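You operate a simulated robot arm through the tools that you are given. There is no shell and no other tool.

The job below is to be done with a simulated two-armed robot. You get a single attempt, and the scene is never put back.

Task
Fill the green starter pot with soil and tamp it firm.
Fine: three fills in the carriage; use the small tamper and put it back; the pot stays in the carriage at LOAD; leave the other starter pots empty. Set down upright: small tamper.

It is judged by the outcome, as a careful person would: the job done as asked, and still so three seconds after it is handed in. It fails if anything else is knocked over, pushed out of place, dropped, spilled or broken.

Robot
Two 7-joint arms with two-finger grippers on one trunk that stands fixed in place. Base frame: the origin is at the foot of the trunk, x ahead of it, y to its left, z up. Readings come in mm, rad, newtons and seconds.
The left shoulder is at [73, 216, 1310], the right one opposite. With the tool pointing down near the work surface each hand reaches from about 100 to 820 mm from the base axis, measured 20 degrees to its own side. Payload 3.43 kg a hand.
Tool frame (each hand has its own): the origin (TCP) lies between the finger pads and is the grasp point; the fingertips stand 20 mm ahead of it; z points along the fingers, y is the line along which they close. The gripper opens to 124 mm; its body begins 93 mm behind the TCP.
Orientation is that of the tool frame in the base frame, as a unit quaternion [w, x, y, z]. With the fingers straight down and closing along the base's y, the tool's x points along the base's -x, its y along +y and its z along -z.

Tools
- The arms move only by the tool arm_command. It takes "left_steps", "right_steps" or both (then of equal length, played together; a hand with none holds still); each is a list of rows, each an object of numbers (a shift or turn left out is 0, a gripper value left out holds the last): "x", "y", "z": the shift along the base's x, y, z in units of 300 mm (1.0 is 300 mm); "ax", "ay", "az": the turn, a rotation vector about the base's x, y, z in units of 45 degrees (1.0 is 45 degrees); "claw": the finger opening in mm, from 0 to 124. In form: [{"x": .., "y": .., "z": .., "ax": .., "ay": .., "az": .., "claw": ..}, ...]. A call has 1 to 20 rows; each row is the pose to reach, as a shift and turn from the pose commanded when the call began. A call with a number of a shift or a turn outside -1 to 1 is refused whole. A row lasts 0.2 s, in which the tool goes at most 50 mm and 0.15 rad; a call with a longer step from one row to the next is refused whole, and so is a gripper value outside its range. A pose out of reach is approached as far as the arm can. The call stops where the force on the tool passes 40 N (or 10 N more than at its start, if that is more) or the arm is blocked; 0.2 s more then pass. The fingers move at their own pace (about 72 mm/s each) and stop on an object; they squeeze with about 28 N. The grip force told is the motor's: it shows also when the fingers shut on nothing. Time passes only in rows, and 0.2 s behind the last, so rows that repeat a pose let the fingers close. The reply holds the time, the measured pose of the TCP, the force on the tool along the base axes, the opening and the grip force, in the units named above and with some noise, with the torque about the TCP (base axes, N m) and any sound that the robot's microphone picked up.
- Cameras (640 x 400 px; columns grow to the right, rows downward): "scene" is now at [187, -40.7, 1475.1]; the picture's right is [-0.46, -0.89, 0.00], its down [-0.56, 0.29, -0.78] and it looks along [0.69, -0.36, -0.63] (base axes); focal length 302 px, centre (320, 200). "left" rides on the left gripper at [82, -14, -140] in its tool frame; the picture's right is [0.17, 0.99, 0.00], its down [-0.83, 0.14, -0.54] and it looks along [-0.53, 0.09, 0.84] (tool axes); focal length 243 px, centre (320, 200). "right" rides on the right gripper at [82, 14, -140] in its tool frame; the picture's right is [-0.17, 0.99, 0.00], its down [-0.83, -0.14, -0.54] and it looks along [-0.53, -0.09, 0.84] (tool axes); focal length 243 px, centre (320, 200). There is no depth. A picture from a camera that has moved, and an enlarged one, comes with that camera's place and axes in the base frame and with its lens.
- snapshot(camera): a new picture of that camera. No time passes.
- lift_body(by): moves the trunk up (or, below 0, down) by that many mm; the arms and the scene camera ride with it, the base frame stays. It gives what a move gives, with no picture.
- aim_head(pan, tilt): turns the head with the scene camera to pan (to the left, within 1.396 rad either way) and tilt (down, from -0.506 to 1.204), counted from straight ahead of the robot (the tilt from the chest, where the trunk bows). It gives what a move gives.
- zoom(camera, box): a new picture of the part [left, top, right, bottom] of that camera's present view, enlarged. No time passes.
- finish_job(): hands the job in; it is judged then, once.

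Places have to be worked out from the pictures, the camera data and where the tool is seen. Open the grippers and draw the arms clear of the work before you hand the job in, unless the task says otherwise.

The tools are called after "Emit:" as name(argument=value, ...) on one line, values as JSON. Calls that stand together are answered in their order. arm_command: Moves the arms, as the interface text tells. Its arguments: {"type":"object","properties":{"left_steps":{"type":"array"},"right_steps":{"type":"array"}},"required":[]} The other tools are called the same way: lift_body (by) moves the trunk up or down; aim_head (pan, tilt) turns the head that bears the scene camera; snapshot (camera) takes a picture; zoom (camera, box) takes an enlarged picture of a part of a camera's view; finish_job () hands the job in.

At the start:

```text
t: 0.0
left_ee_pos: [355.6, -1.0, 1316.9]
left_tcp_rot: [0.0, 0.0, 1.0, 0.0]
left_contact_force: [-0.1, 1.0, -0.3]
left_ft_torque: [-0.05, -0.02, -0.06]
left_width: 124.1
left_finger_force: 0.0
right_ee_pos: [370.4, -461.1, 1144.0]
right_tcp_rot: [-0.001, -0.001, 1.0, 0.0]
right_contact_force: [0.8, 0.9, 0.1]
right_ft_torque: [-0.04, -0.03, 0.01]
right_width: 124.0
right_finger_force: 0.1
trunk travel left (down, up): [-465.0, 126.0]
head pan, tilt (commanded): [-0.473, 0.677]
```

scene: 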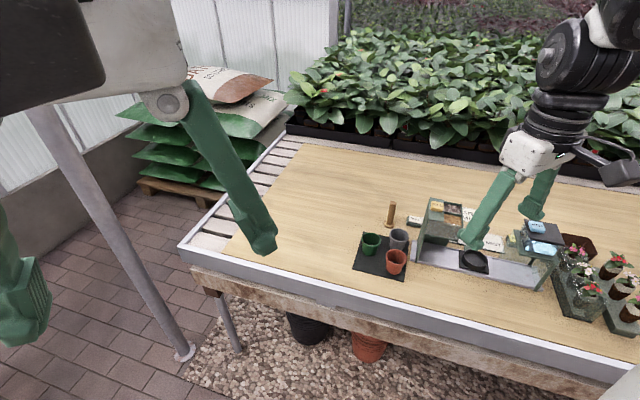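
right: 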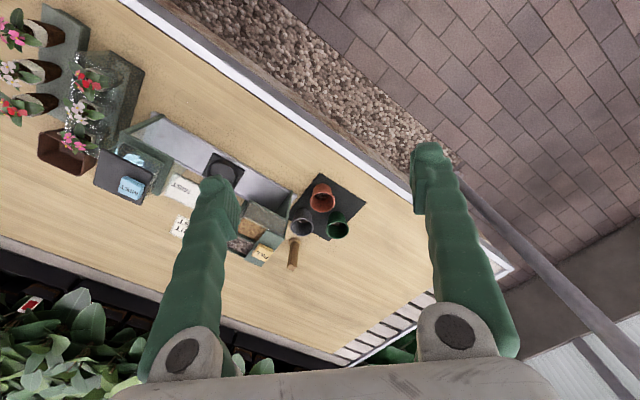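
left: 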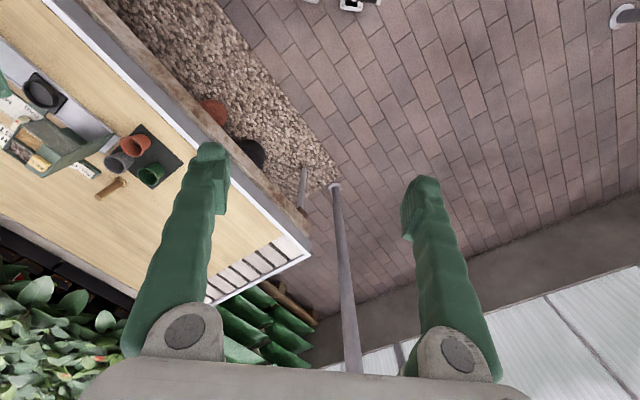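

The three pots, a stand with hoppers, a carriage and a wooden tamper show on the bench. I take enlarged pictures to see the details.

Emit:
zoom(camera="scene", box=[340, 180, 500, 280])

Emit:
zoom(camera="scene", box=[440, 190, 640, 320])

Emit:
zoom(camera="right", box=[60, 90, 380, 290])

```text
4.00 times, centred on (420, 230) of scene
camera zoom: at [187.0, -40.7, 1475.1], right [-0.46, -0.89, 0.0], down [-0.56, 0.29, -0.78], along [0.69, -0.36, -0.63], focal length 1209 px, centre (-80, 80)
```

zoom: 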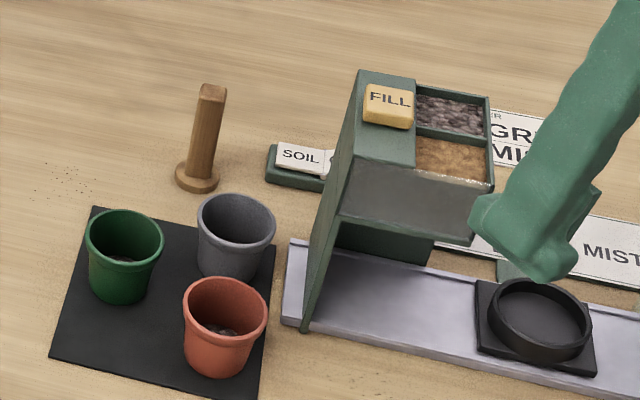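

```text
3.08 times, centred on (540, 255) of scene
camera zoom: at [187.0, -40.7, 1475.1], right [-0.46, -0.89, 0.0], down [-0.56, 0.29, -0.78], along [0.69, -0.36, -0.63], focal length 930 px, centre (-357, 31)
```

zoom: 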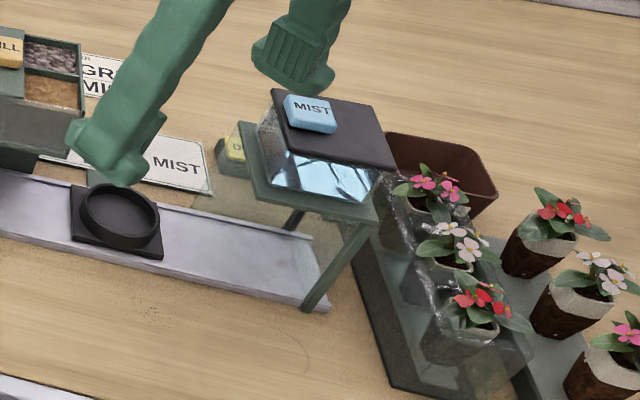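

```text
2.00 times, centred on (220, 190) of right
camera zoom: at [287.3, -447.0, 1284.4], right [0.17, 0.99, 0.0], down [0.83, -0.14, 0.54], along [0.53, -0.09, -0.84], focal length 485 px, centre (520, 220)
```

zoom: 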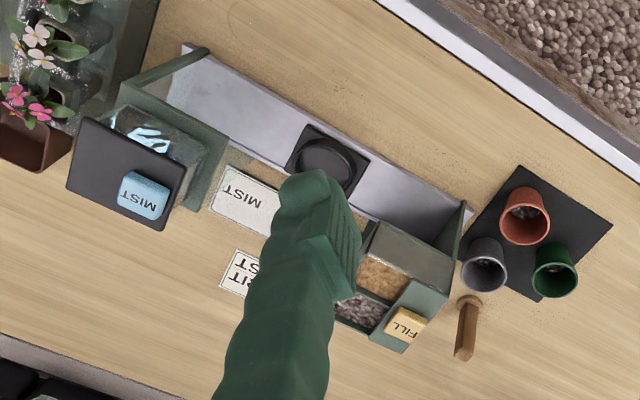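

The right arm hides the middle of the stand, so I draw it aside to the right and up before looking again.

Emit:
arm_command(right_steps=[{"x": -0.1, "y": -0.1, "z": 0.08}, {"x": -0.2, "y": -0.2, "z": 0.14}, {"x": -0.3, "y": -0.3, "z": 0.2}, {"x": -0.4, "y": -0.4, "z": 0.25}, {"x": -0.45, "y": -0.5, "z": 0.3}, {"x": -0.45, "y": -0.5, "z": 0.3}])

Emit:
snapshot(camera="scene")

Emit:
snapshot(camera="right")

```text
t: 1.4
left_ee_pos: [356.0, -1.4, 1317.3]
left_tcp_rot: [0.0, 0.0, 1.0, 0.0]
left_contact_force: [0.1, -0.4, -0.3]
left_ft_torque: [-0.02, -0.02, -0.05]
left_width: 124.2
left_finger_force: 0.1
right_ee_pos: [236.9, -610.7, 1235.3]
right_tcp_rot: [0.0, -0.001, 1.0, 0.001]
right_contact_force: [0.7, 0.7, -0.9]
right_ft_torque: [0.01, 0.01, 0.01]
right_width: 123.8
right_finger_force: 0.0
trunk travel left (down, up): [-465.0, 126.0]
head pan, tilt (commanded): [-0.473, 0.677]
```

```text
taken
camera scene: at [187.5, -40.7, 1475.0], right [-0.46, -0.89, 0.0], down [-0.56, 0.29, -0.78], along [0.69, -0.36, -0.63], focal length 302 px, centre (320, 200)
```

scene: 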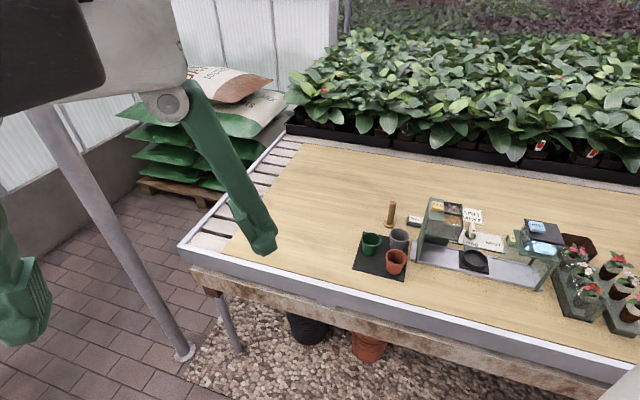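

```text
taken
camera right: at [153.3, -597.1, 1375.3], right [0.17, 0.99, 0.0], down [0.83, -0.14, 0.54], along [0.53, -0.09, -0.84], focal length 243 px, centre (320, 200)
```

right: 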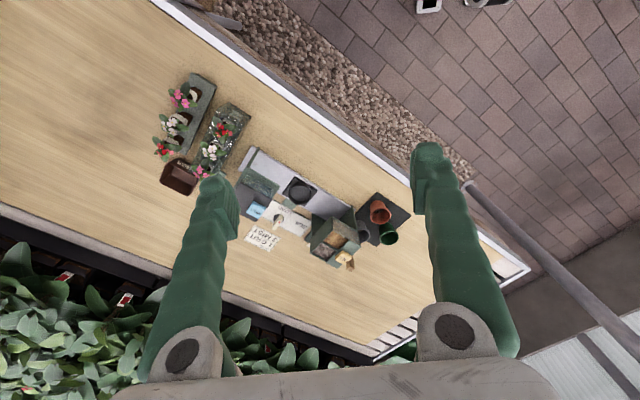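

The apparatus is now unhidden in the scene view. I aim the head toward it for a better look and enlarge.

Emit:
zoom(camera="scene", box=[400, 185, 560, 285])

Emit:
zoom(camera="scene", box=[410, 190, 490, 240])

Emit:
zoom(camera="scene", box=[450, 205, 530, 255])

Emit:
zoom(camera="right", box=[230, 130, 430, 280])

```text
4.00 times, centred on (480, 235) of scene
camera zoom: at [187.5, -40.7, 1475.0], right [-0.46, -0.89, 0.0], down [-0.56, 0.29, -0.78], along [0.69, -0.36, -0.63], focal length 1209 px, centre (-320, 60)
```

zoom: 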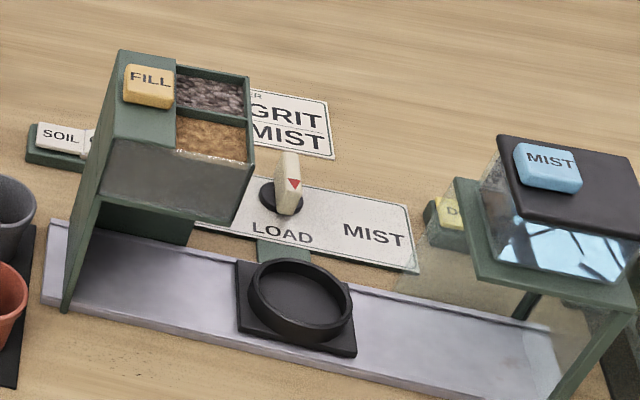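

```text
8.00 times, centred on (450, 215) of scene
camera zoom: at [187.5, -40.7, 1475.0], right [-0.46, -0.89, 0.0], down [-0.56, 0.29, -0.78], along [0.69, -0.36, -0.63], focal length 2419 px, centre (-720, 80)
```

zoom: 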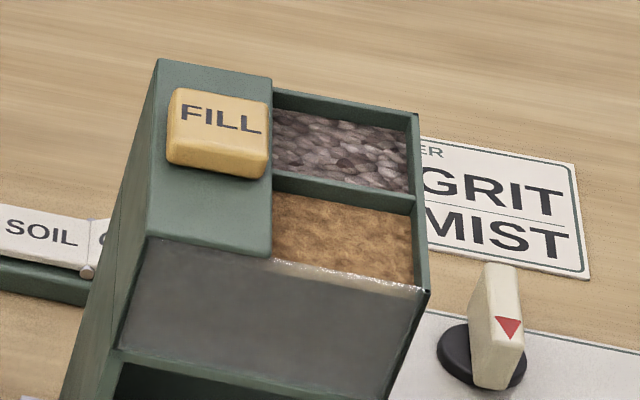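

```text
8.00 times, centred on (490, 230) of scene
camera zoom: at [187.5, -40.7, 1475.0], right [-0.46, -0.89, 0.0], down [-0.56, 0.29, -0.78], along [0.69, -0.36, -0.63], focal length 2419 px, centre (-1040, -40)
```

zoom: 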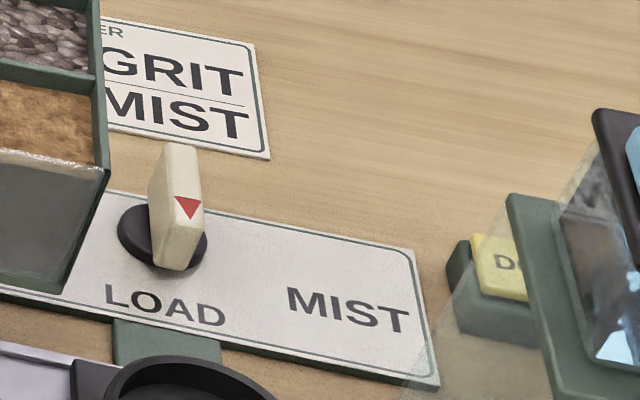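

```text
2.67 times, centred on (330, 205) of right
camera zoom: at [153.3, -597.1, 1375.3], right [0.17, 0.99, 0.0], down [0.83, -0.14, 0.54], along [0.53, -0.09, -0.84], focal length 647 px, centre (293, 187)
```

zoom: 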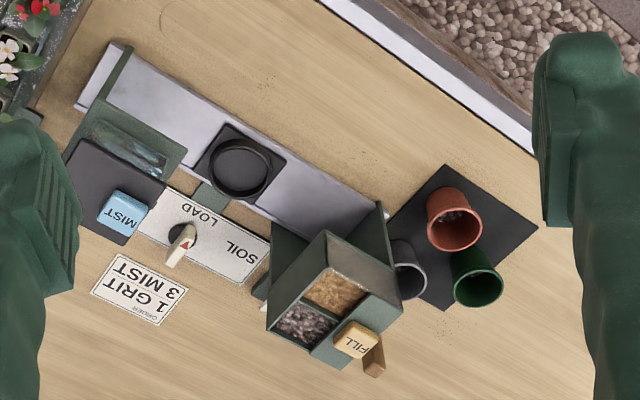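

The order of the stand is clear: a dial (SOIL / LOAD / MIST) moves the carriage, a FILL button sits on the hopper, and a SOIL/G… selector is beside it. I zoom in on each from several cameras to locate things.

Emit:
zoom(camera="left", box=[0, 60, 200, 210])

Emit:
zoom(camera="scene", box=[350, 195, 430, 285])

Emit:
zoom(camera="right", box=[340, 180, 420, 270])

Emit:
zoom(camera="scene", box=[400, 205, 440, 235])

```text
2.67 times, centred on (100, 135) of left
camera zoom: at [273.4, -15.5, 1456.2], right [-0.17, 0.99, 0.0], down [0.83, 0.14, 0.54], along [0.53, 0.09, -0.84], focal length 647 px, centre (907, 373)
```

zoom: 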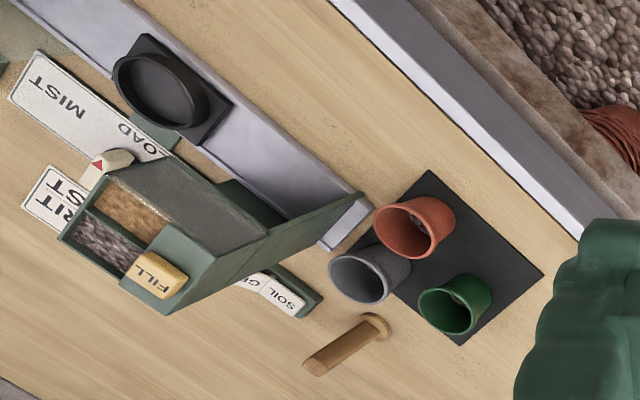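

```text
4.44 times, centred on (390, 240) of scene
camera zoom: at [187.5, -40.7, 1475.0], right [-0.46, -0.89, 0.0], down [-0.56, 0.29, -0.78], along [0.69, -0.36, -0.63], focal length 1344 px, centre (9, 22)
```

zoom: 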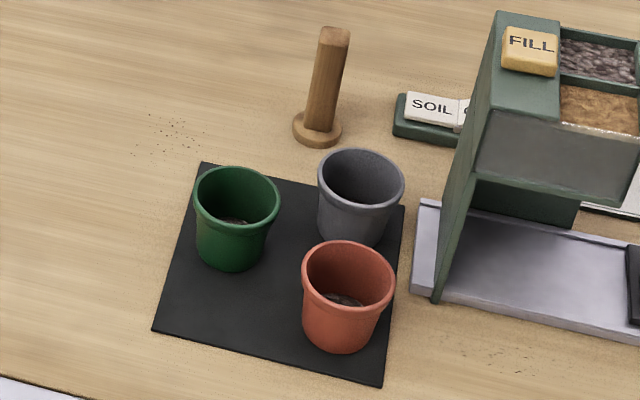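

```text
4.44 times, centred on (380, 225) of right
camera zoom: at [153.3, -597.1, 1375.3], right [0.17, 0.99, 0.0], down [0.83, -0.14, 0.54], along [0.53, -0.09, -0.84], focal length 1078 px, centre (53, 89)
```

zoom: 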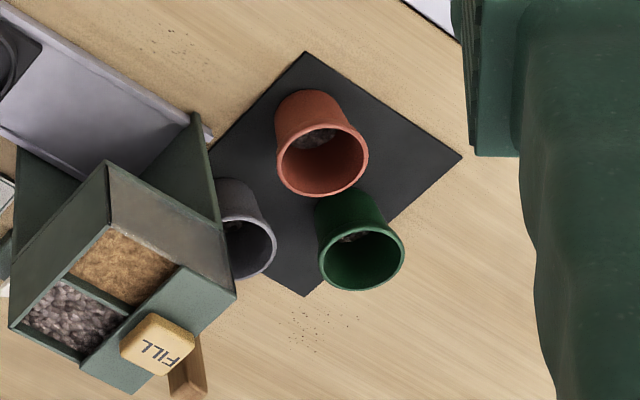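

```text
13.33 times, centred on (420, 220) of scene
camera zoom: at [187.5, -40.7, 1475.0], right [-0.46, -0.89, 0.0], down [-0.56, 0.29, -0.78], along [0.69, -0.36, -0.63], focal length 4031 px, centre (-1013, -67)
```

zoom: 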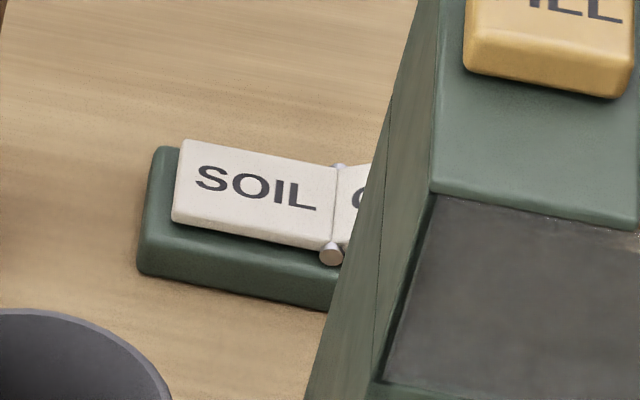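

The selector is a rocker with SOIL and G… halves on a pin; from triangulation the bench is at z≈767, FILL at about (605,-615,942), rocker near (708,-664), tamper near (743,-588), carriage near (492,-705). I bring the right wrist camera nearer to look at the rocker and the tamper.

Emit:
arm_command(right_steps=[{"x": 0.1, "y": 0.02, "z": -0.06}, {"x": 0.2, "y": 0.04, "z": -0.12}, {"x": 0.3, "y": 0.06, "z": -0.18}, {"x": 0.4, "y": 0.08, "z": -0.24}, {"x": 0.5, "y": 0.1, "z": -0.3}, {"x": 0.6, "y": 0.12, "z": -0.36}, {"x": 0.7, "y": 0.14, "z": -0.42}, {"x": 0.8, "y": 0.16, "z": -0.48}, {"x": 0.8, "y": 0.16, "z": -0.48}])

Emit:
snapshot(camera="right")

Emit:
snapshot(camera="scene")

```text
t: 3.4
left_ee_pos: [355.1, -1.3, 1317.2]
left_tcp_rot: [0.0, 0.0, 1.0, 0.0]
left_contact_force: [-1.0, -0.1, -0.3]
left_ft_torque: [-0.03, -0.02, 0.0]
left_width: 124.0
left_finger_force: 0.1
right_ee_pos: [474.0, -564.2, 1093.2]
right_tcp_rot: [0.001, 0.0, 1.0, 0.001]
right_contact_force: [0.1, -0.1, 0.3]
right_ft_torque: [-0.02, -0.05, 0.02]
right_width: 123.9
right_finger_force: 0.0
trunk travel left (down, up): [-465.0, 126.0]
head pan, tilt (commanded): [-0.473, 0.677]
```

```text
taken
camera right: at [390.2, -550.1, 1232.8], right [0.17, 0.99, 0.0], down [0.83, -0.14, 0.54], along [0.53, -0.09, -0.84], focal length 243 px, centre (320, 200)
```

right: 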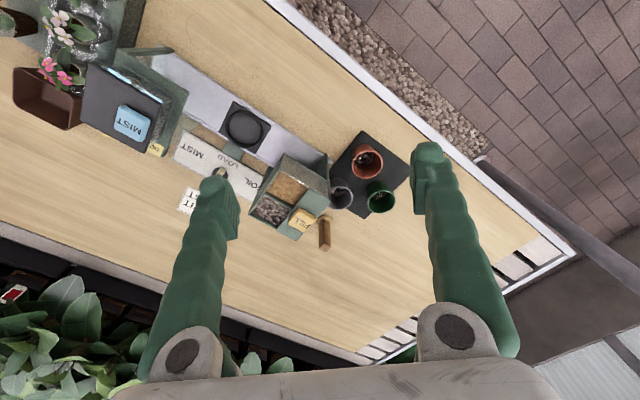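

```text
taken
camera scene: at [186.0, -40.7, 1475.3], right [-0.46, -0.89, 0.0], down [-0.56, 0.29, -0.78], along [0.69, -0.36, -0.63], focal length 302 px, centre (320, 200)
```

scene: 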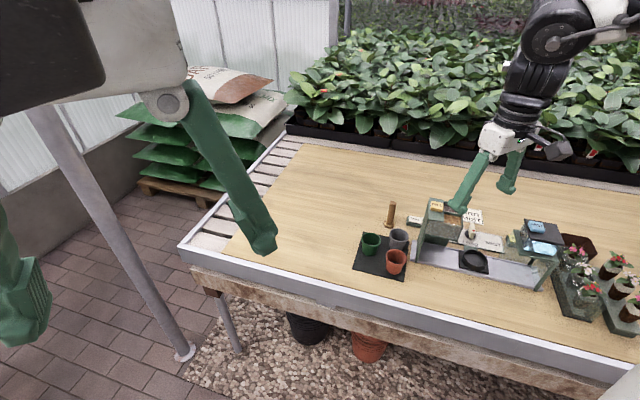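

The left wrist camera sees the rocker from the side, so I enlarge it there.

Emit:
zoom(camera="left", box=[68, 138, 108, 163])

Emit:
zoom(camera="right", box=[230, 160, 350, 255])

Emit:
zoom(camera="right", box=[160, 90, 300, 220])

```text
16.00 times, centred on (88, 150) of left
camera zoom: at [271.9, -15.5, 1456.6], right [-0.17, 0.99, 0.0], down [0.83, 0.14, 0.54], along [0.53, 0.09, -0.84], focal length 3882 px, centre (4032, 992)
```

zoom: 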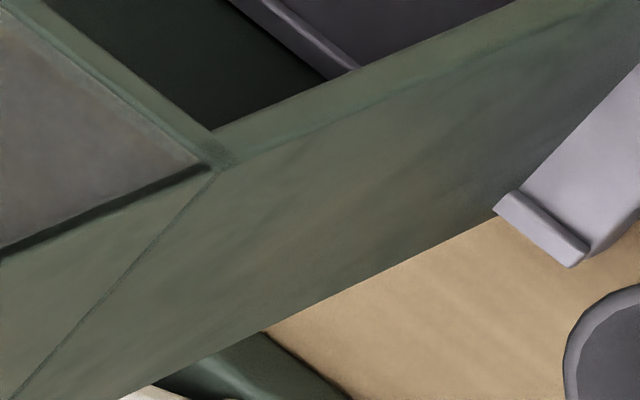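

```text
4.21 times, centred on (290, 208) of right
camera zoom: at [390.2, -550.1, 1232.8], right [0.17, 0.99, 0.0], down [0.83, -0.14, 0.54], along [0.53, -0.09, -0.84], focal length 1022 px, centre (446, 168)
```

zoom: 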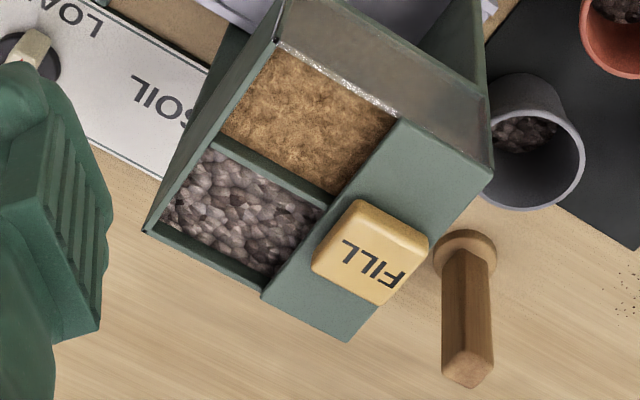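

```text
3.08 times, centred on (230, 155) of right
camera zoom: at [390.2, -550.1, 1232.8], right [0.17, 0.99, 0.0], down [0.83, -0.14, 0.54], along [0.53, -0.09, -0.84], focal length 746 px, centre (597, 338)
```

zoom: 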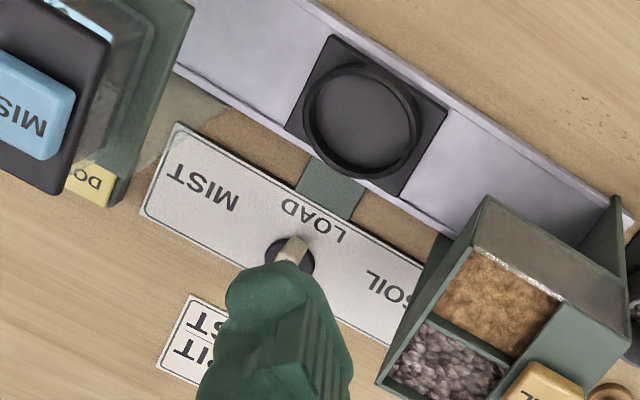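

I had the box too high; I zoom again on the rocker in the left view, and on the yellow "DO.." tag.

Emit:
zoom(camera="left", box=[66, 156, 106, 184])

Emit:
zoom(camera="right", box=[75, 85, 185, 165])

Emit:
zoom(camera="scene", box=[500, 205, 570, 295])

```text
14.29 times, centred on (86, 170) of left
camera zoom: at [271.9, -15.5, 1456.6], right [-0.17, 0.99, 0.0], down [0.83, 0.14, 0.54], along [0.53, 0.09, -0.84], focal length 3466 px, centre (3663, 629)
```

zoom: 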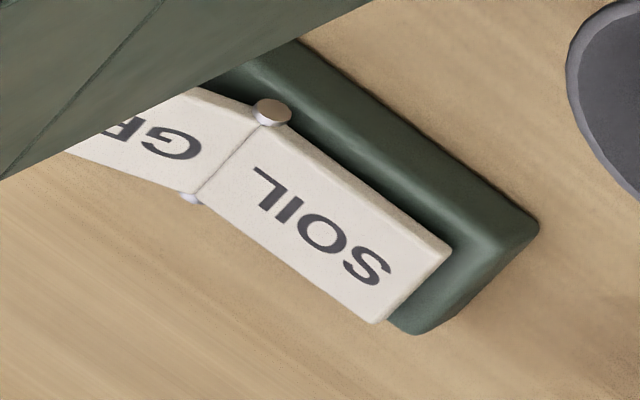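

```text
5.00 times, centred on (130, 125) of right
camera zoom: at [390.2, -550.1, 1232.8], right [0.17, 0.99, 0.0], down [0.83, -0.14, 0.54], along [0.53, -0.09, -0.84], focal length 1213 px, centre (1270, 575)
```

zoom: 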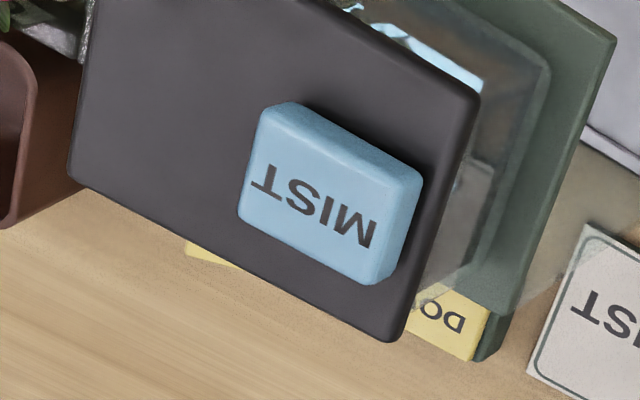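

```text
4.44 times, centred on (535, 250) of scene
camera zoom: at [186.0, -40.7, 1475.3], right [-0.46, -0.89, 0.0], down [-0.56, 0.29, -0.78], along [0.69, -0.36, -0.63], focal length 1344 px, centre (-636, -22)
```

zoom: 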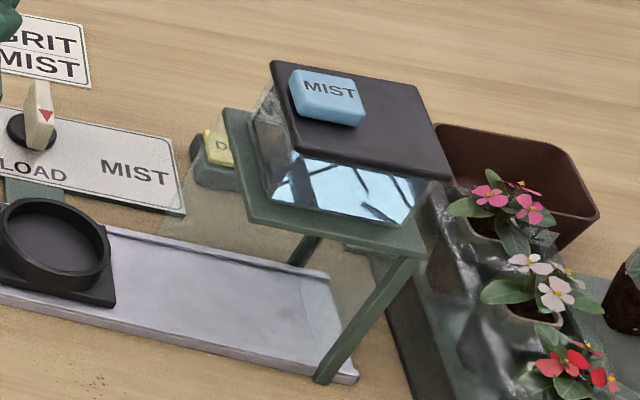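

The rocker's tilt isn't clear from these angles. I move the right hand (still high, fingertips near z 990) toward above the pots with a −45° yaw so its camera looks along the bench at tamper and rocker.

Emit:
arm_command(right_steps=[{"x": 0.08, "y": 0.05, "z": -0.04, "az": -0.15}, {"x": 0.16, "y": 0.1, "z": -0.08, "az": -0.3}, {"x": 0.24, "y": 0.15, "z": -0.12, "az": -0.45}, {"x": 0.32, "y": 0.2, "z": -0.16, "az": -0.6}, {"x": 0.4, "y": 0.25, "z": -0.2, "az": -0.75}, {"x": 0.48, "y": 0.3, "z": -0.24, "az": -0.9}, {"x": 0.553, "y": 0.313, "z": -0.277, "az": -1.0}, {"x": 0.553, "y": 0.313, "z": -0.277, "az": -1.0}])

Emit:
snapshot(camera="right")

Emit:
snapshot(camera="scene")

```text
t: 5.2
left_ee_pos: [354.4, -1.0, 1316.8]
left_tcp_rot: [0.0, 0.0, 1.0, -0.001]
left_contact_force: [-0.2, -0.3, -0.5]
left_ft_torque: [-0.01, -0.03, 0.01]
left_width: 124.3
left_finger_force: 0.0
right_ee_pos: [640.6, -467.3, 1007.6]
right_tcp_rot: [0.001, 0.383, 0.924, -0.001]
right_contact_force: [-0.4, -0.6, -0.3]
right_ft_torque: [-0.01, -0.03, 0.02]
right_width: 123.9
right_finger_force: 0.0
trunk travel left (down, up): [-465.0, 126.0]
head pan, tilt (commanded): [-0.473, 0.677]
```

```text
taken
camera right: at [590.6, -400.2, 1148.3], right [0.82, 0.58, 0.0], down [0.49, -0.69, 0.54], along [0.31, -0.44, -0.84], focal length 243 px, centre (320, 200)
```

right: 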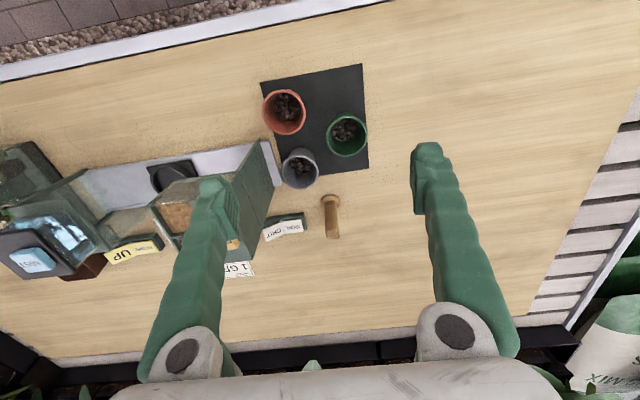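

```text
taken
camera scene: at [186.1, -40.9, 1475.3], right [-0.46, -0.89, 0.0], down [-0.56, 0.29, -0.78], along [0.69, -0.36, -0.63], focal length 302 px, centre (320, 200)
```

scene: 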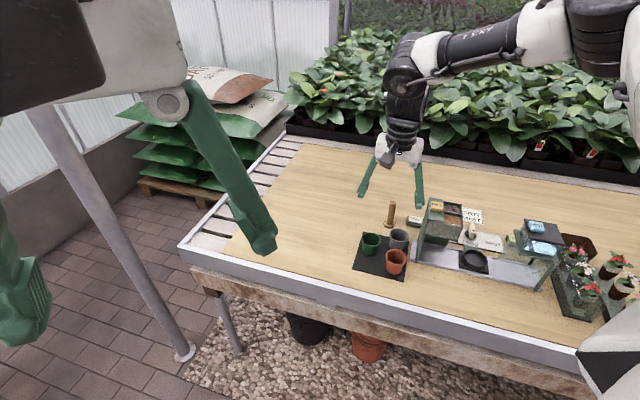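

Now the rocker is visible between hopper and tamper; I enlarge the rocker, the pots and the tamper.

Emit:
zoom(camera="right", box=[240, 195, 320, 255])

Emit:
zoom(camera="right", box=[240, 50, 400, 250])

Emit:
zoom(camera="right", box=[80, 130, 280, 290])

```text
6.67 times, centred on (280, 225) of right
camera zoom: at [590.6, -400.2, 1148.3], right [0.82, 0.58, 0.0], down [0.49, -0.69, 0.54], along [0.31, -0.44, -0.84], focal length 1618 px, centre (587, 33)
```

zoom: 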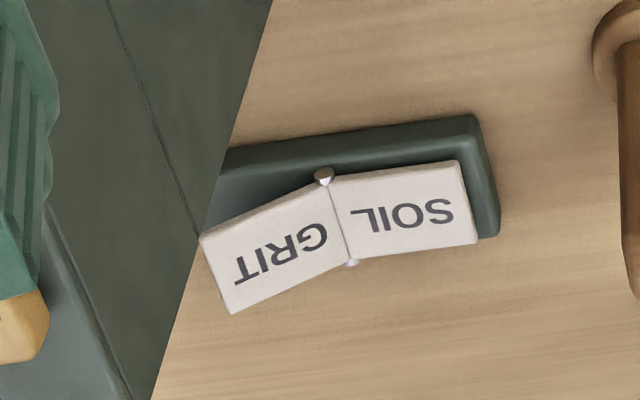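

```text
2.00 times, centred on (320, 150) of right
camera zoom: at [590.6, -400.2, 1148.3], right [0.82, 0.58, 0.0], down [0.49, -0.69, 0.54], along [0.31, -0.44, -0.84], focal length 485 px, centre (320, 300)
```

zoom: 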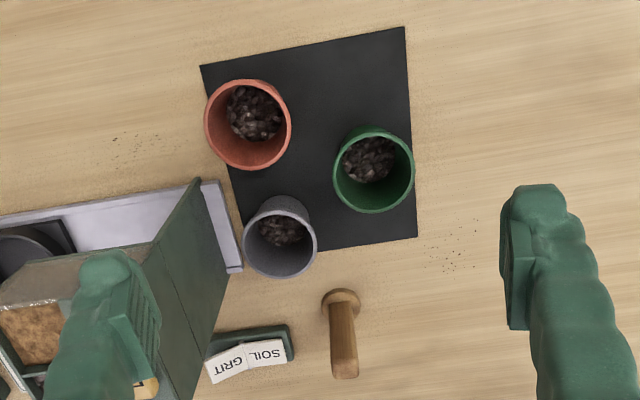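

```text
2.50 times, centred on (180, 210) of right
camera zoom: at [590.6, -400.2, 1148.3], right [0.82, 0.58, 0.0], down [0.49, -0.69, 0.54], along [0.31, -0.44, -0.84], focal length 606 px, centre (670, 175)
```

zoom: 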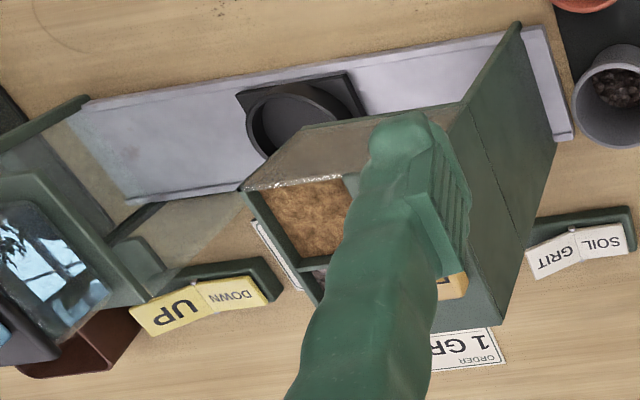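

The rocker's SOIL half lies low against its base and GRIT is raised, so SOIL is already selected. I estimate the green pot's rim at about (683,-467,810), Ø57. I take closer looks at the green pot, tamper and carriage before moving.

Emit:
zoom(camera="scene", box=[352, 222, 416, 282])

Emit:
zoom(camera="scene", box=[445, 205, 525, 285])

Emit:
zoom(camera="scene", box=[370, 190, 430, 240])

Emit:
zoom(camera="right", box=[300, 95, 390, 170])

```text
6.67 times, centred on (384, 252) of scene
camera zoom: at [186.1, -40.9, 1475.3], right [-0.46, -0.89, 0.0], down [-0.56, 0.29, -0.78], along [0.69, -0.36, -0.63], focal length 2016 px, centre (-107, -147)
```

zoom: 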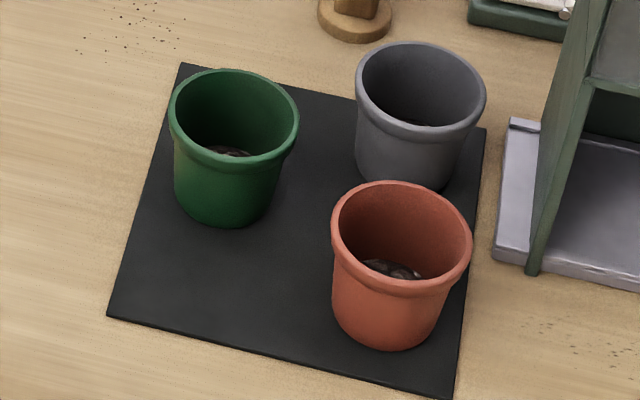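

```text
5.00 times, centred on (485, 245) of scene
camera zoom: at [186.1, -40.9, 1475.3], right [-0.46, -0.89, 0.0], down [-0.56, 0.29, -0.78], along [0.69, -0.36, -0.63], focal length 1512 px, centre (-505, -25)
```

zoom: 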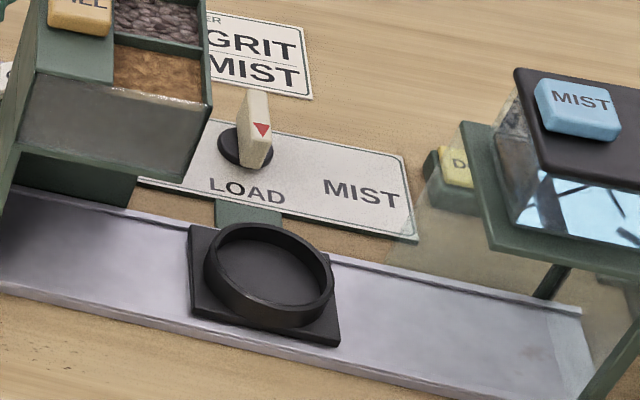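

```text
8.00 times, centred on (400, 215) of scene
camera zoom: at [186.1, -40.9, 1475.3], right [-0.46, -0.89, 0.0], down [-0.56, 0.29, -0.78], along [0.69, -0.36, -0.63], focal length 2419 px, centre (-320, 80)
```

zoom: 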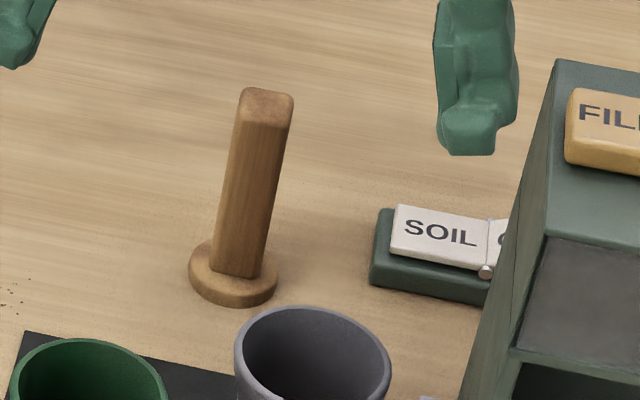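

```text
5.33 times, centred on (345, 132) of right
camera zoom: at [590.6, -400.2, 1148.3], right [0.82, 0.58, 0.0], down [0.49, -0.69, 0.54], along [0.31, -0.44, -0.84], focal length 1294 px, centre (187, 560)
```

zoom: 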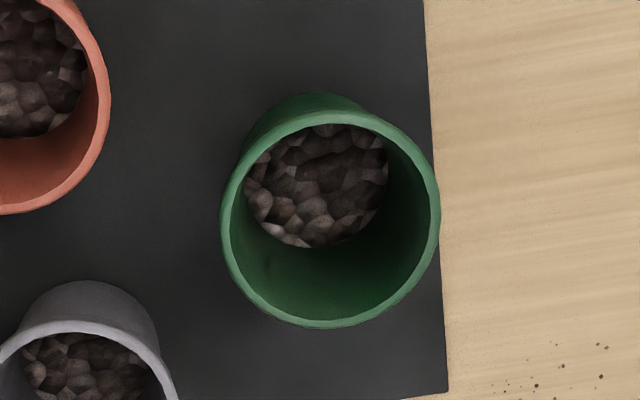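

The green pot's rim is about (684.5,-468.5), z≈809, Ø59, height ≈42; the carriage ring centre about (496,-709) with top near z 789. I raise the right hand, then lower the trunk so the far items (dial, tamper) come into reach.

Emit:
arm_command(right_steps=[{"x": -0.05, "z": 0.14}, {"x": -0.1, "z": 0.28}, {"x": -0.15, "z": 0.42}, {"x": -0.2, "z": 0.56}, {"x": -0.25, "z": 0.7}, {"x": -0.27, "z": 0.8}, {"x": -0.27, "z": 0.8}])

Emit:
lift_body(by=-160)

Emit:
snapshot(camera="scene")

Emit:
snapshot(camera="right")

```text
t: 6.8
left_ee_pos: [355.6, -1.9, 1317.0]
left_tcp_rot: [0.0, 0.0, 1.0, 0.001]
left_contact_force: [-0.6, 0.1, -0.7]
left_ft_torque: [0.0, -0.01, 0.03]
left_width: 123.9
left_finger_force: 0.0
right_ee_pos: [560.8, -469.5, 1246.8]
right_tcp_rot: [-0.001, 0.382, 0.924, -0.001]
right_contact_force: [1.2, -0.5, 0.2]
right_ft_torque: [0.01, 0.01, 0.02]
right_width: 123.9
right_finger_force: 0.1
trunk travel left (down, up): [-465.0, 126.0]
head pan, tilt (commanded): [-0.473, 0.677]
```

```text
t: 8.6
left_ee_pos: [372.4, -1.1, 1135.3]
left_tcp_rot: [-0.051, 0.0, 0.999, -0.001]
left_contact_force: [0.0, 0.1, 0.4]
left_ft_torque: [-0.02, -0.02, -0.01]
left_width: 124.0
left_finger_force: 0.1
right_ee_pos: [560.9, -469.3, 1087.5]
right_tcp_rot: [0.001, 0.383, 0.924, -0.001]
right_contact_force: [0.0, -1.0, 0.2]
right_ft_torque: [0.0, -0.01, -0.02]
right_width: 124.1
right_finger_force: 0.1
trunk travel left (down, up): [-305.0, 286.0]
head pan, tilt (commanded): [-0.473, 0.677]
```

```text
taken
camera scene: at [229.8, -40.6, 1312.5], right [-0.46, -0.89, 0.0], down [-0.56, 0.29, -0.78], along [0.69, -0.36, -0.63], focal length 302 px, centre (320, 200)
```

scene: 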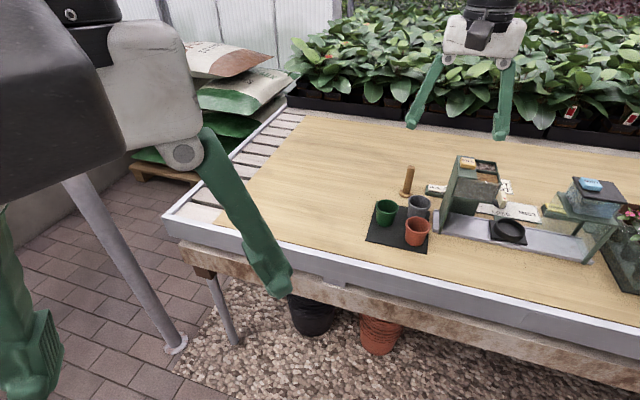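

```text
taken
camera right: at [510.6, -401.0, 1227.7], right [0.81, 0.58, 0.0], down [0.49, -0.69, 0.54], along [0.31, -0.44, -0.84], focal length 243 px, centre (320, 200)
```

right: 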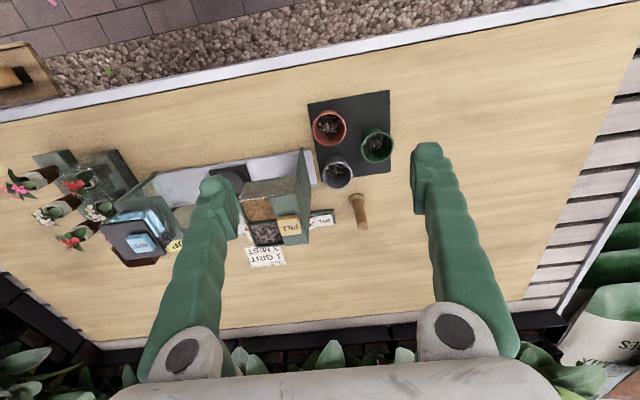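

With the trunk lowered, I bring the right hand camera in front of and above the carriage to look at ring, dial and hopper closely.

Emit:
arm_command(right_steps=[{"x": -0.07, "y": -0.1, "z": -0.04}, {"x": -0.14, "y": -0.2, "z": -0.08}, {"x": -0.21, "y": -0.3, "z": -0.12}, {"x": -0.28, "y": -0.41, "z": -0.16}, {"x": -0.363, "y": -0.52, "z": -0.2}, {"x": -0.363, "y": -0.52, "z": -0.2}])

Emit:
snapshot(camera="right")

Emit:
zoom(camera="right", box=[220, 80, 420, 280])

Emit:
zoom(camera="scene", box=[430, 140, 640, 290])

```text
t: 10.0
left_ee_pos: [372.7, -1.6, 1135.4]
left_tcp_rot: [-0.051, -0.001, 0.999, -0.001]
left_contact_force: [0.1, -0.4, 0.3]
left_ft_torque: [-0.07, 0.0, 0.03]
left_width: 124.1
left_finger_force: 0.0
right_ee_pos: [450.6, -624.7, 1026.0]
right_tcp_rot: [0.001, 0.383, 0.924, -0.002]
right_contact_force: [0.5, -0.1, -0.1]
right_ft_torque: [-0.01, -0.02, -0.01]
right_width: 124.1
right_finger_force: 0.0
trunk travel left (down, up): [-305.0, 286.0]
head pan, tilt (commanded): [-0.473, 0.677]
```

```text
taken
camera right: at [401.8, -556.8, 1167.1], right [0.81, 0.58, 0.0], down [0.49, -0.68, 0.54], along [0.31, -0.44, -0.84], focal length 243 px, centre (320, 200)
```

right: 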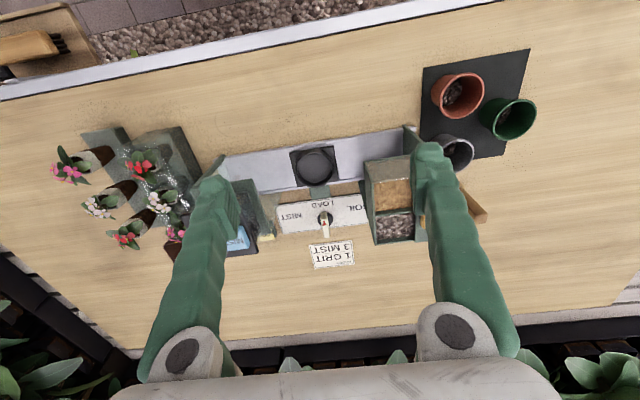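

```text
2.00 times, centred on (320, 180) of right
camera zoom: at [401.8, -556.8, 1167.1], right [0.81, 0.58, 0.0], down [0.49, -0.68, 0.54], along [0.31, -0.44, -0.84], focal length 485 px, centre (320, 240)
```

zoom: 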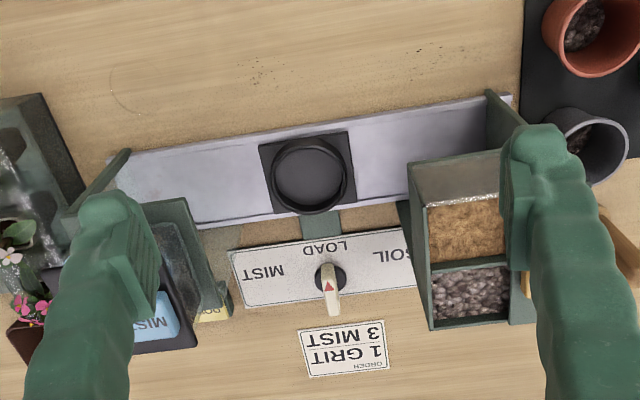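

```text
2.67 times, centred on (535, 215) of scene
camera zoom: at [230.8, -40.1, 1312.2], right [-0.46, -0.89, 0.0], down [-0.56, 0.29, -0.78], along [0.69, -0.36, -0.63], focal length 806 px, centre (-253, 160)
```

zoom: 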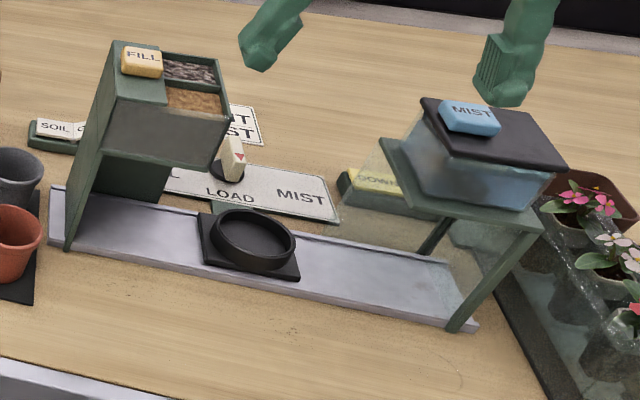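

I enlarge the ring and dial from this camera for measurement.

Emit:
zoom(camera="right", box=[280, 130, 350, 190])

Emit:
zoom(camera="right", box=[270, 180, 380, 250])

Emit:
zoom(camera="scene", box=[480, 190, 560, 250])

```text
6.67 times, centred on (315, 160) of right
camera zoom: at [401.8, -556.8, 1167.1], right [0.81, 0.58, 0.0], down [0.49, -0.68, 0.54], along [0.31, -0.44, -0.84], focal length 1618 px, centre (353, 467)
```

zoom: 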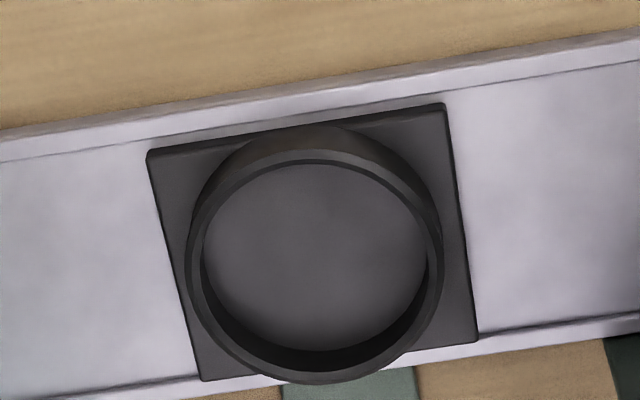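

```text
5.71 times, centred on (325, 215) of right
camera zoom: at [401.8, -556.8, 1167.1], right [0.81, 0.58, 0.0], down [0.49, -0.68, 0.54], along [0.31, -0.44, -0.84], focal length 1386 px, centre (291, 114)
```

zoom: 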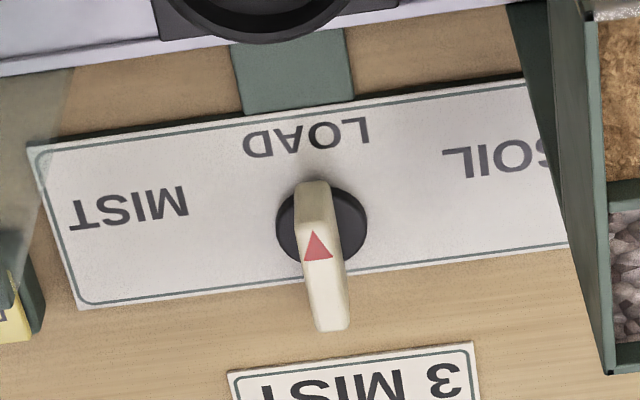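

```text
6.67 times, centred on (520, 220) of scene
camera zoom: at [230.8, -40.1, 1312.2], right [-0.46, -0.89, 0.0], down [-0.56, 0.29, -0.78], along [0.69, -0.36, -0.63], focal length 2016 px, centre (-1013, 67)
```

zoom: 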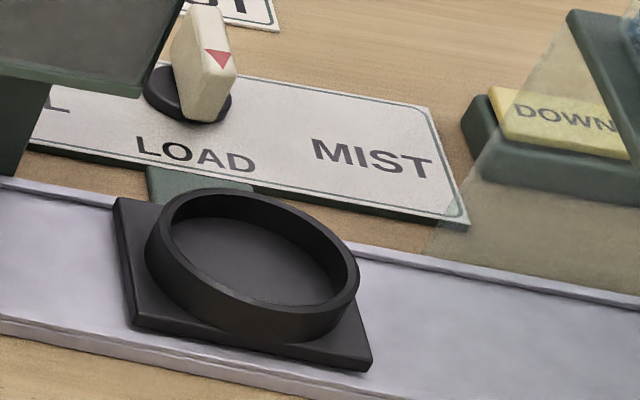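

The ring centre now measures about (500,-712), top z≈781, inner Ø≈58; the dial sits at (583,-795) with its triangle at LOAD. I'll grip the pot with the hand tilted 45° (fingers pointing outward-down) so the gripper body stays in front of the hopper and mist hood when placing; first I move in front of the pots.

Emit:
arm_command(right_steps=[{"x": 0.07, "y": 0.115, "z": 0.0, "az": -0.02}, {"x": 0.14, "y": 0.23, "z": 0.0, "az": -0.04}, {"x": 0.21, "y": 0.345, "z": 0.0, "az": -0.06}, {"x": 0.28, "y": 0.46, "z": 0.0, "az": -0.08}, {"x": 0.35, "y": 0.575, "z": -0.03, "az": -0.1}, {"x": 0.42, "y": 0.69, "z": -0.06, "az": -0.111}, {"x": 0.498, "y": 0.815, "z": -0.087, "az": -0.111}, {"x": 0.498, "y": 0.815, "z": -0.087, "az": -0.111}])

Emit:
arm_command(right_steps=[{"ax": -0.128, "ay": -0.107}, {"ax": -0.256, "ay": -0.214}, {"ax": -0.384, "ay": -0.321}, {"ax": -0.512, "ay": -0.428}, {"ax": -0.64, "ay": -0.536}, {"ax": -0.766, "ay": -0.643, "claw": 72}, {"ax": -0.766, "ay": -0.643, "claw": 72}, {"ax": -0.766, "ay": -0.643, "claw": 72}])

Emit:
snapshot(camera="right")

Emit:
snapshot(camera="scene")

```text
t: 11.8
left_ee_pos: [372.9, -0.4, 1135.6]
left_tcp_rot: [-0.05, 0.0, 0.999, -0.001]
left_contact_force: [-0.4, 0.9, 0.9]
left_ft_torque: [0.03, -0.03, 0.01]
left_width: 123.7
left_finger_force: 0.1
right_ee_pos: [560.0, -488.1, 1039.4]
right_tcp_rot: [-0.001, 0.422, 0.907, 0.001]
right_contact_force: [0.0, 0.8, -0.1]
right_ft_torque: [0.01, -0.02, -0.03]
right_width: 124.3
right_finger_force: 0.1
right hand out of reach, approached as far as the arm can: row 4, 5, 6, 7, 8
trunk travel left (down, up): [-305.0, 286.0]
head pan, tilt (commanded): [-0.473, 0.677]
```

```text
t: 13.6
left_ee_pos: [370.2, 2.5, 1135.3]
left_tcp_rot: [-0.049, 0.001, 0.999, -0.003]
left_contact_force: [-0.7, 0.5, 0.0]
left_ft_torque: [-0.05, -0.05, -0.01]
left_width: 124.1
left_finger_force: 0.0
right_ee_pos: [601.5, -651.9, 1095.8]
right_tcp_rot: [0.349, 0.389, 0.837, -0.162]
right_contact_force: [-1.3, 1.2, 0.8]
right_ft_torque: [-0.02, -0.03, 0.0]
right_width: 72.0
right_finger_force: 0.0
right hand out of reach, approached as far as the arm can: row 1, 2, 3, 4, 5, 6, 7, 8
trunk travel left (down, up): [-305.0, 286.0]
head pan, tilt (commanded): [-0.473, 0.677]
```

```text
taken
camera right: at [508.5, -522.4, 1135.9], right [0.83, 0.55, 0.12], down [0.02, -0.24, 0.97], along [0.56, -0.8, -0.22], focal length 243 px, centre (320, 200)
```

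right: 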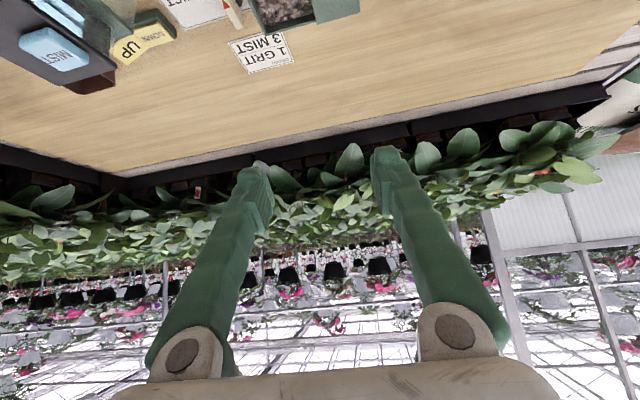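

```text
taken
camera scene: at [227.9, -37.0, 1313.0], right [-0.46, -0.89, 0.0], down [-0.56, 0.28, -0.78], along [0.69, -0.36, -0.62], focal length 302 px, centre (320, 200)
```

scene: 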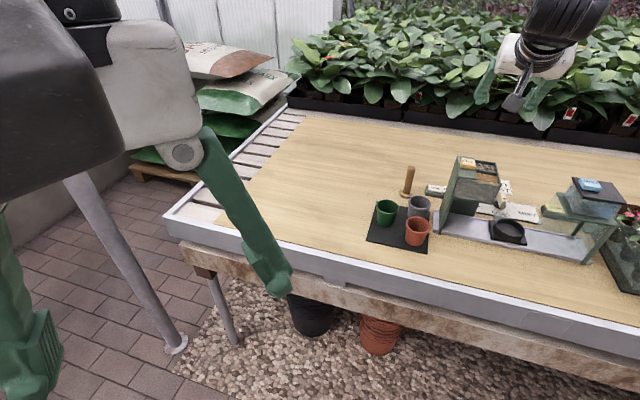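

The arm could not hold that tilted pose with the trunk this low (the wrist gets too high relative to the shoulder). I raise the trunk back up; pots and carriage were comfortably in reach from there.

Emit:
lift_body(by=160)

Emit:
arm_command(right_steps=[{"z": 0.0}, {"z": 0.0}])

Emit:
snapshot(camera="scene")

```text
t: 15.5
left_ee_pos: [375.3, -1.5, 1294.4]
left_tcp_rot: [-0.052, -0.002, 0.999, -0.001]
left_contact_force: [-0.1, 0.5, -0.4]
left_ft_torque: [0.02, 0.02, -0.02]
left_width: 124.2
left_finger_force: 0.1
right_ee_pos: [604.3, -647.4, 1240.8]
right_tcp_rot: [0.347, 0.39, 0.837, -0.162]
right_contact_force: [0.4, -0.1, 0.0]
right_ft_torque: [-0.01, 0.03, 0.0]
right_width: 72.0
right_finger_force: 0.0
trunk travel left (down, up): [-465.0, 126.0]
head pan, tilt (commanded): [-0.473, 0.677]
```

```text
t: 16.1
left_ee_pos: [373.6, -0.4, 1295.3]
left_tcp_rot: [-0.051, 0.0, 0.999, -0.001]
left_contact_force: [-0.2, 0.0, 0.6]
left_ft_torque: [0.02, 0.01, 0.01]
left_width: 124.0
left_finger_force: 0.0
right_ee_pos: [602.3, -647.6, 1242.6]
right_tcp_rot: [0.346, 0.391, 0.837, -0.162]
right_contact_force: [0.0, 1.0, 0.2]
right_ft_torque: [0.0, -0.03, 0.0]
right_width: 71.9
right_finger_force: 0.0
trunk travel left (down, up): [-465.0, 126.0]
head pan, tilt (commanded): [-0.473, 0.677]
```

```text
taken
camera scene: at [187.3, -40.9, 1475.0], right [-0.46, -0.89, 0.0], down [-0.56, 0.29, -0.78], along [0.69, -0.36, -0.63], focal length 302 px, centre (320, 200)
```

scene: 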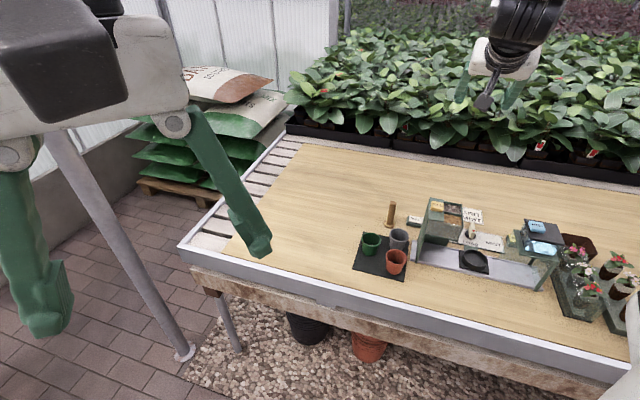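

The commanded pose follows the real one, and the 45° tilt orientation is exact (closing axis level, fingers toward azimuth −50°). I now move in steps toward the front of the pots, staying high.

Emit:
arm_command(right_steps=[{"x": -0.05, "y": 0.12, "z": -0.05}, {"x": -0.05, "y": 0.24, "z": -0.1}, {"x": -0.03, "y": 0.36, "z": -0.17}, {"x": 0.0, "y": 0.48, "z": -0.24}, {"x": 0.02, "y": 0.6, "z": -0.3}, {"x": 0.04, "y": 0.71, "z": -0.38}, {"x": 0.06, "y": 0.81, "z": -0.47}, {"x": 0.06, "y": 0.81, "z": -0.47}])

Emit:
snapshot(camera="right")

Emit:
snapshot(camera="scene")

```text
t: 17.9
left_ee_pos: [372.6, -1.6, 1294.8]
left_tcp_rot: [-0.05, 0.0, 0.999, -0.001]
left_contact_force: [-0.9, 0.6, 0.3]
left_ft_torque: [0.01, 0.0, 0.02]
left_width: 123.9
left_finger_force: 0.1
right_ee_pos: [750.4, -517.5, 1063.3]
right_tcp_rot: [0.347, 0.39, 0.837, -0.161]
right_contact_force: [0.0, -1.2, 0.1]
right_ft_torque: [-0.02, 0.0, 0.01]
right_width: 72.1
right_finger_force: 0.1
right hand out of reach, approached as far as the arm can: row 1, 2, 3, 4, 5, 6, 7, 8
trunk travel left (down, up): [-465.0, 126.0]
head pan, tilt (commanded): [-0.473, 0.677]
```

```text
taken
camera right: at [658.9, -388.4, 1105.2], right [0.83, 0.55, 0.12], down [0.02, -0.25, 0.97], along [0.56, -0.8, -0.22], focal length 243 px, centre (320, 200)
```

right: 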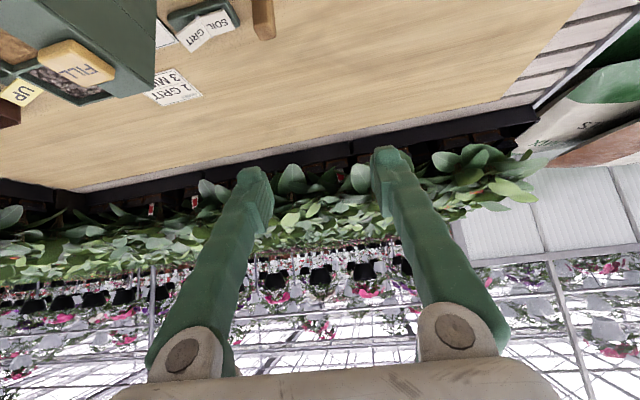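

```text
taken
camera scene: at [186.1, -41.6, 1475.3], right [-0.46, -0.89, 0.0], down [-0.56, 0.29, -0.78], along [0.69, -0.35, -0.63], focal length 302 px, centre (320, 200)
```

scene: 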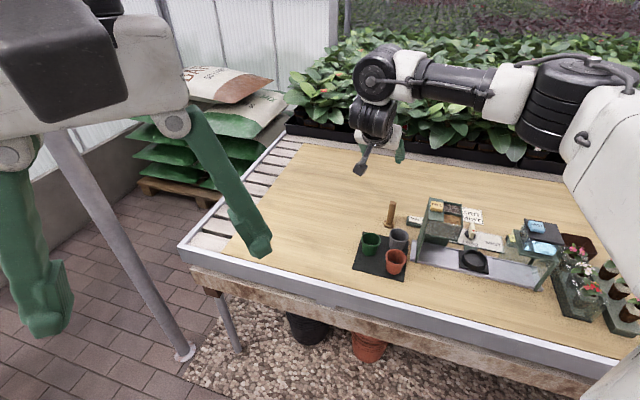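

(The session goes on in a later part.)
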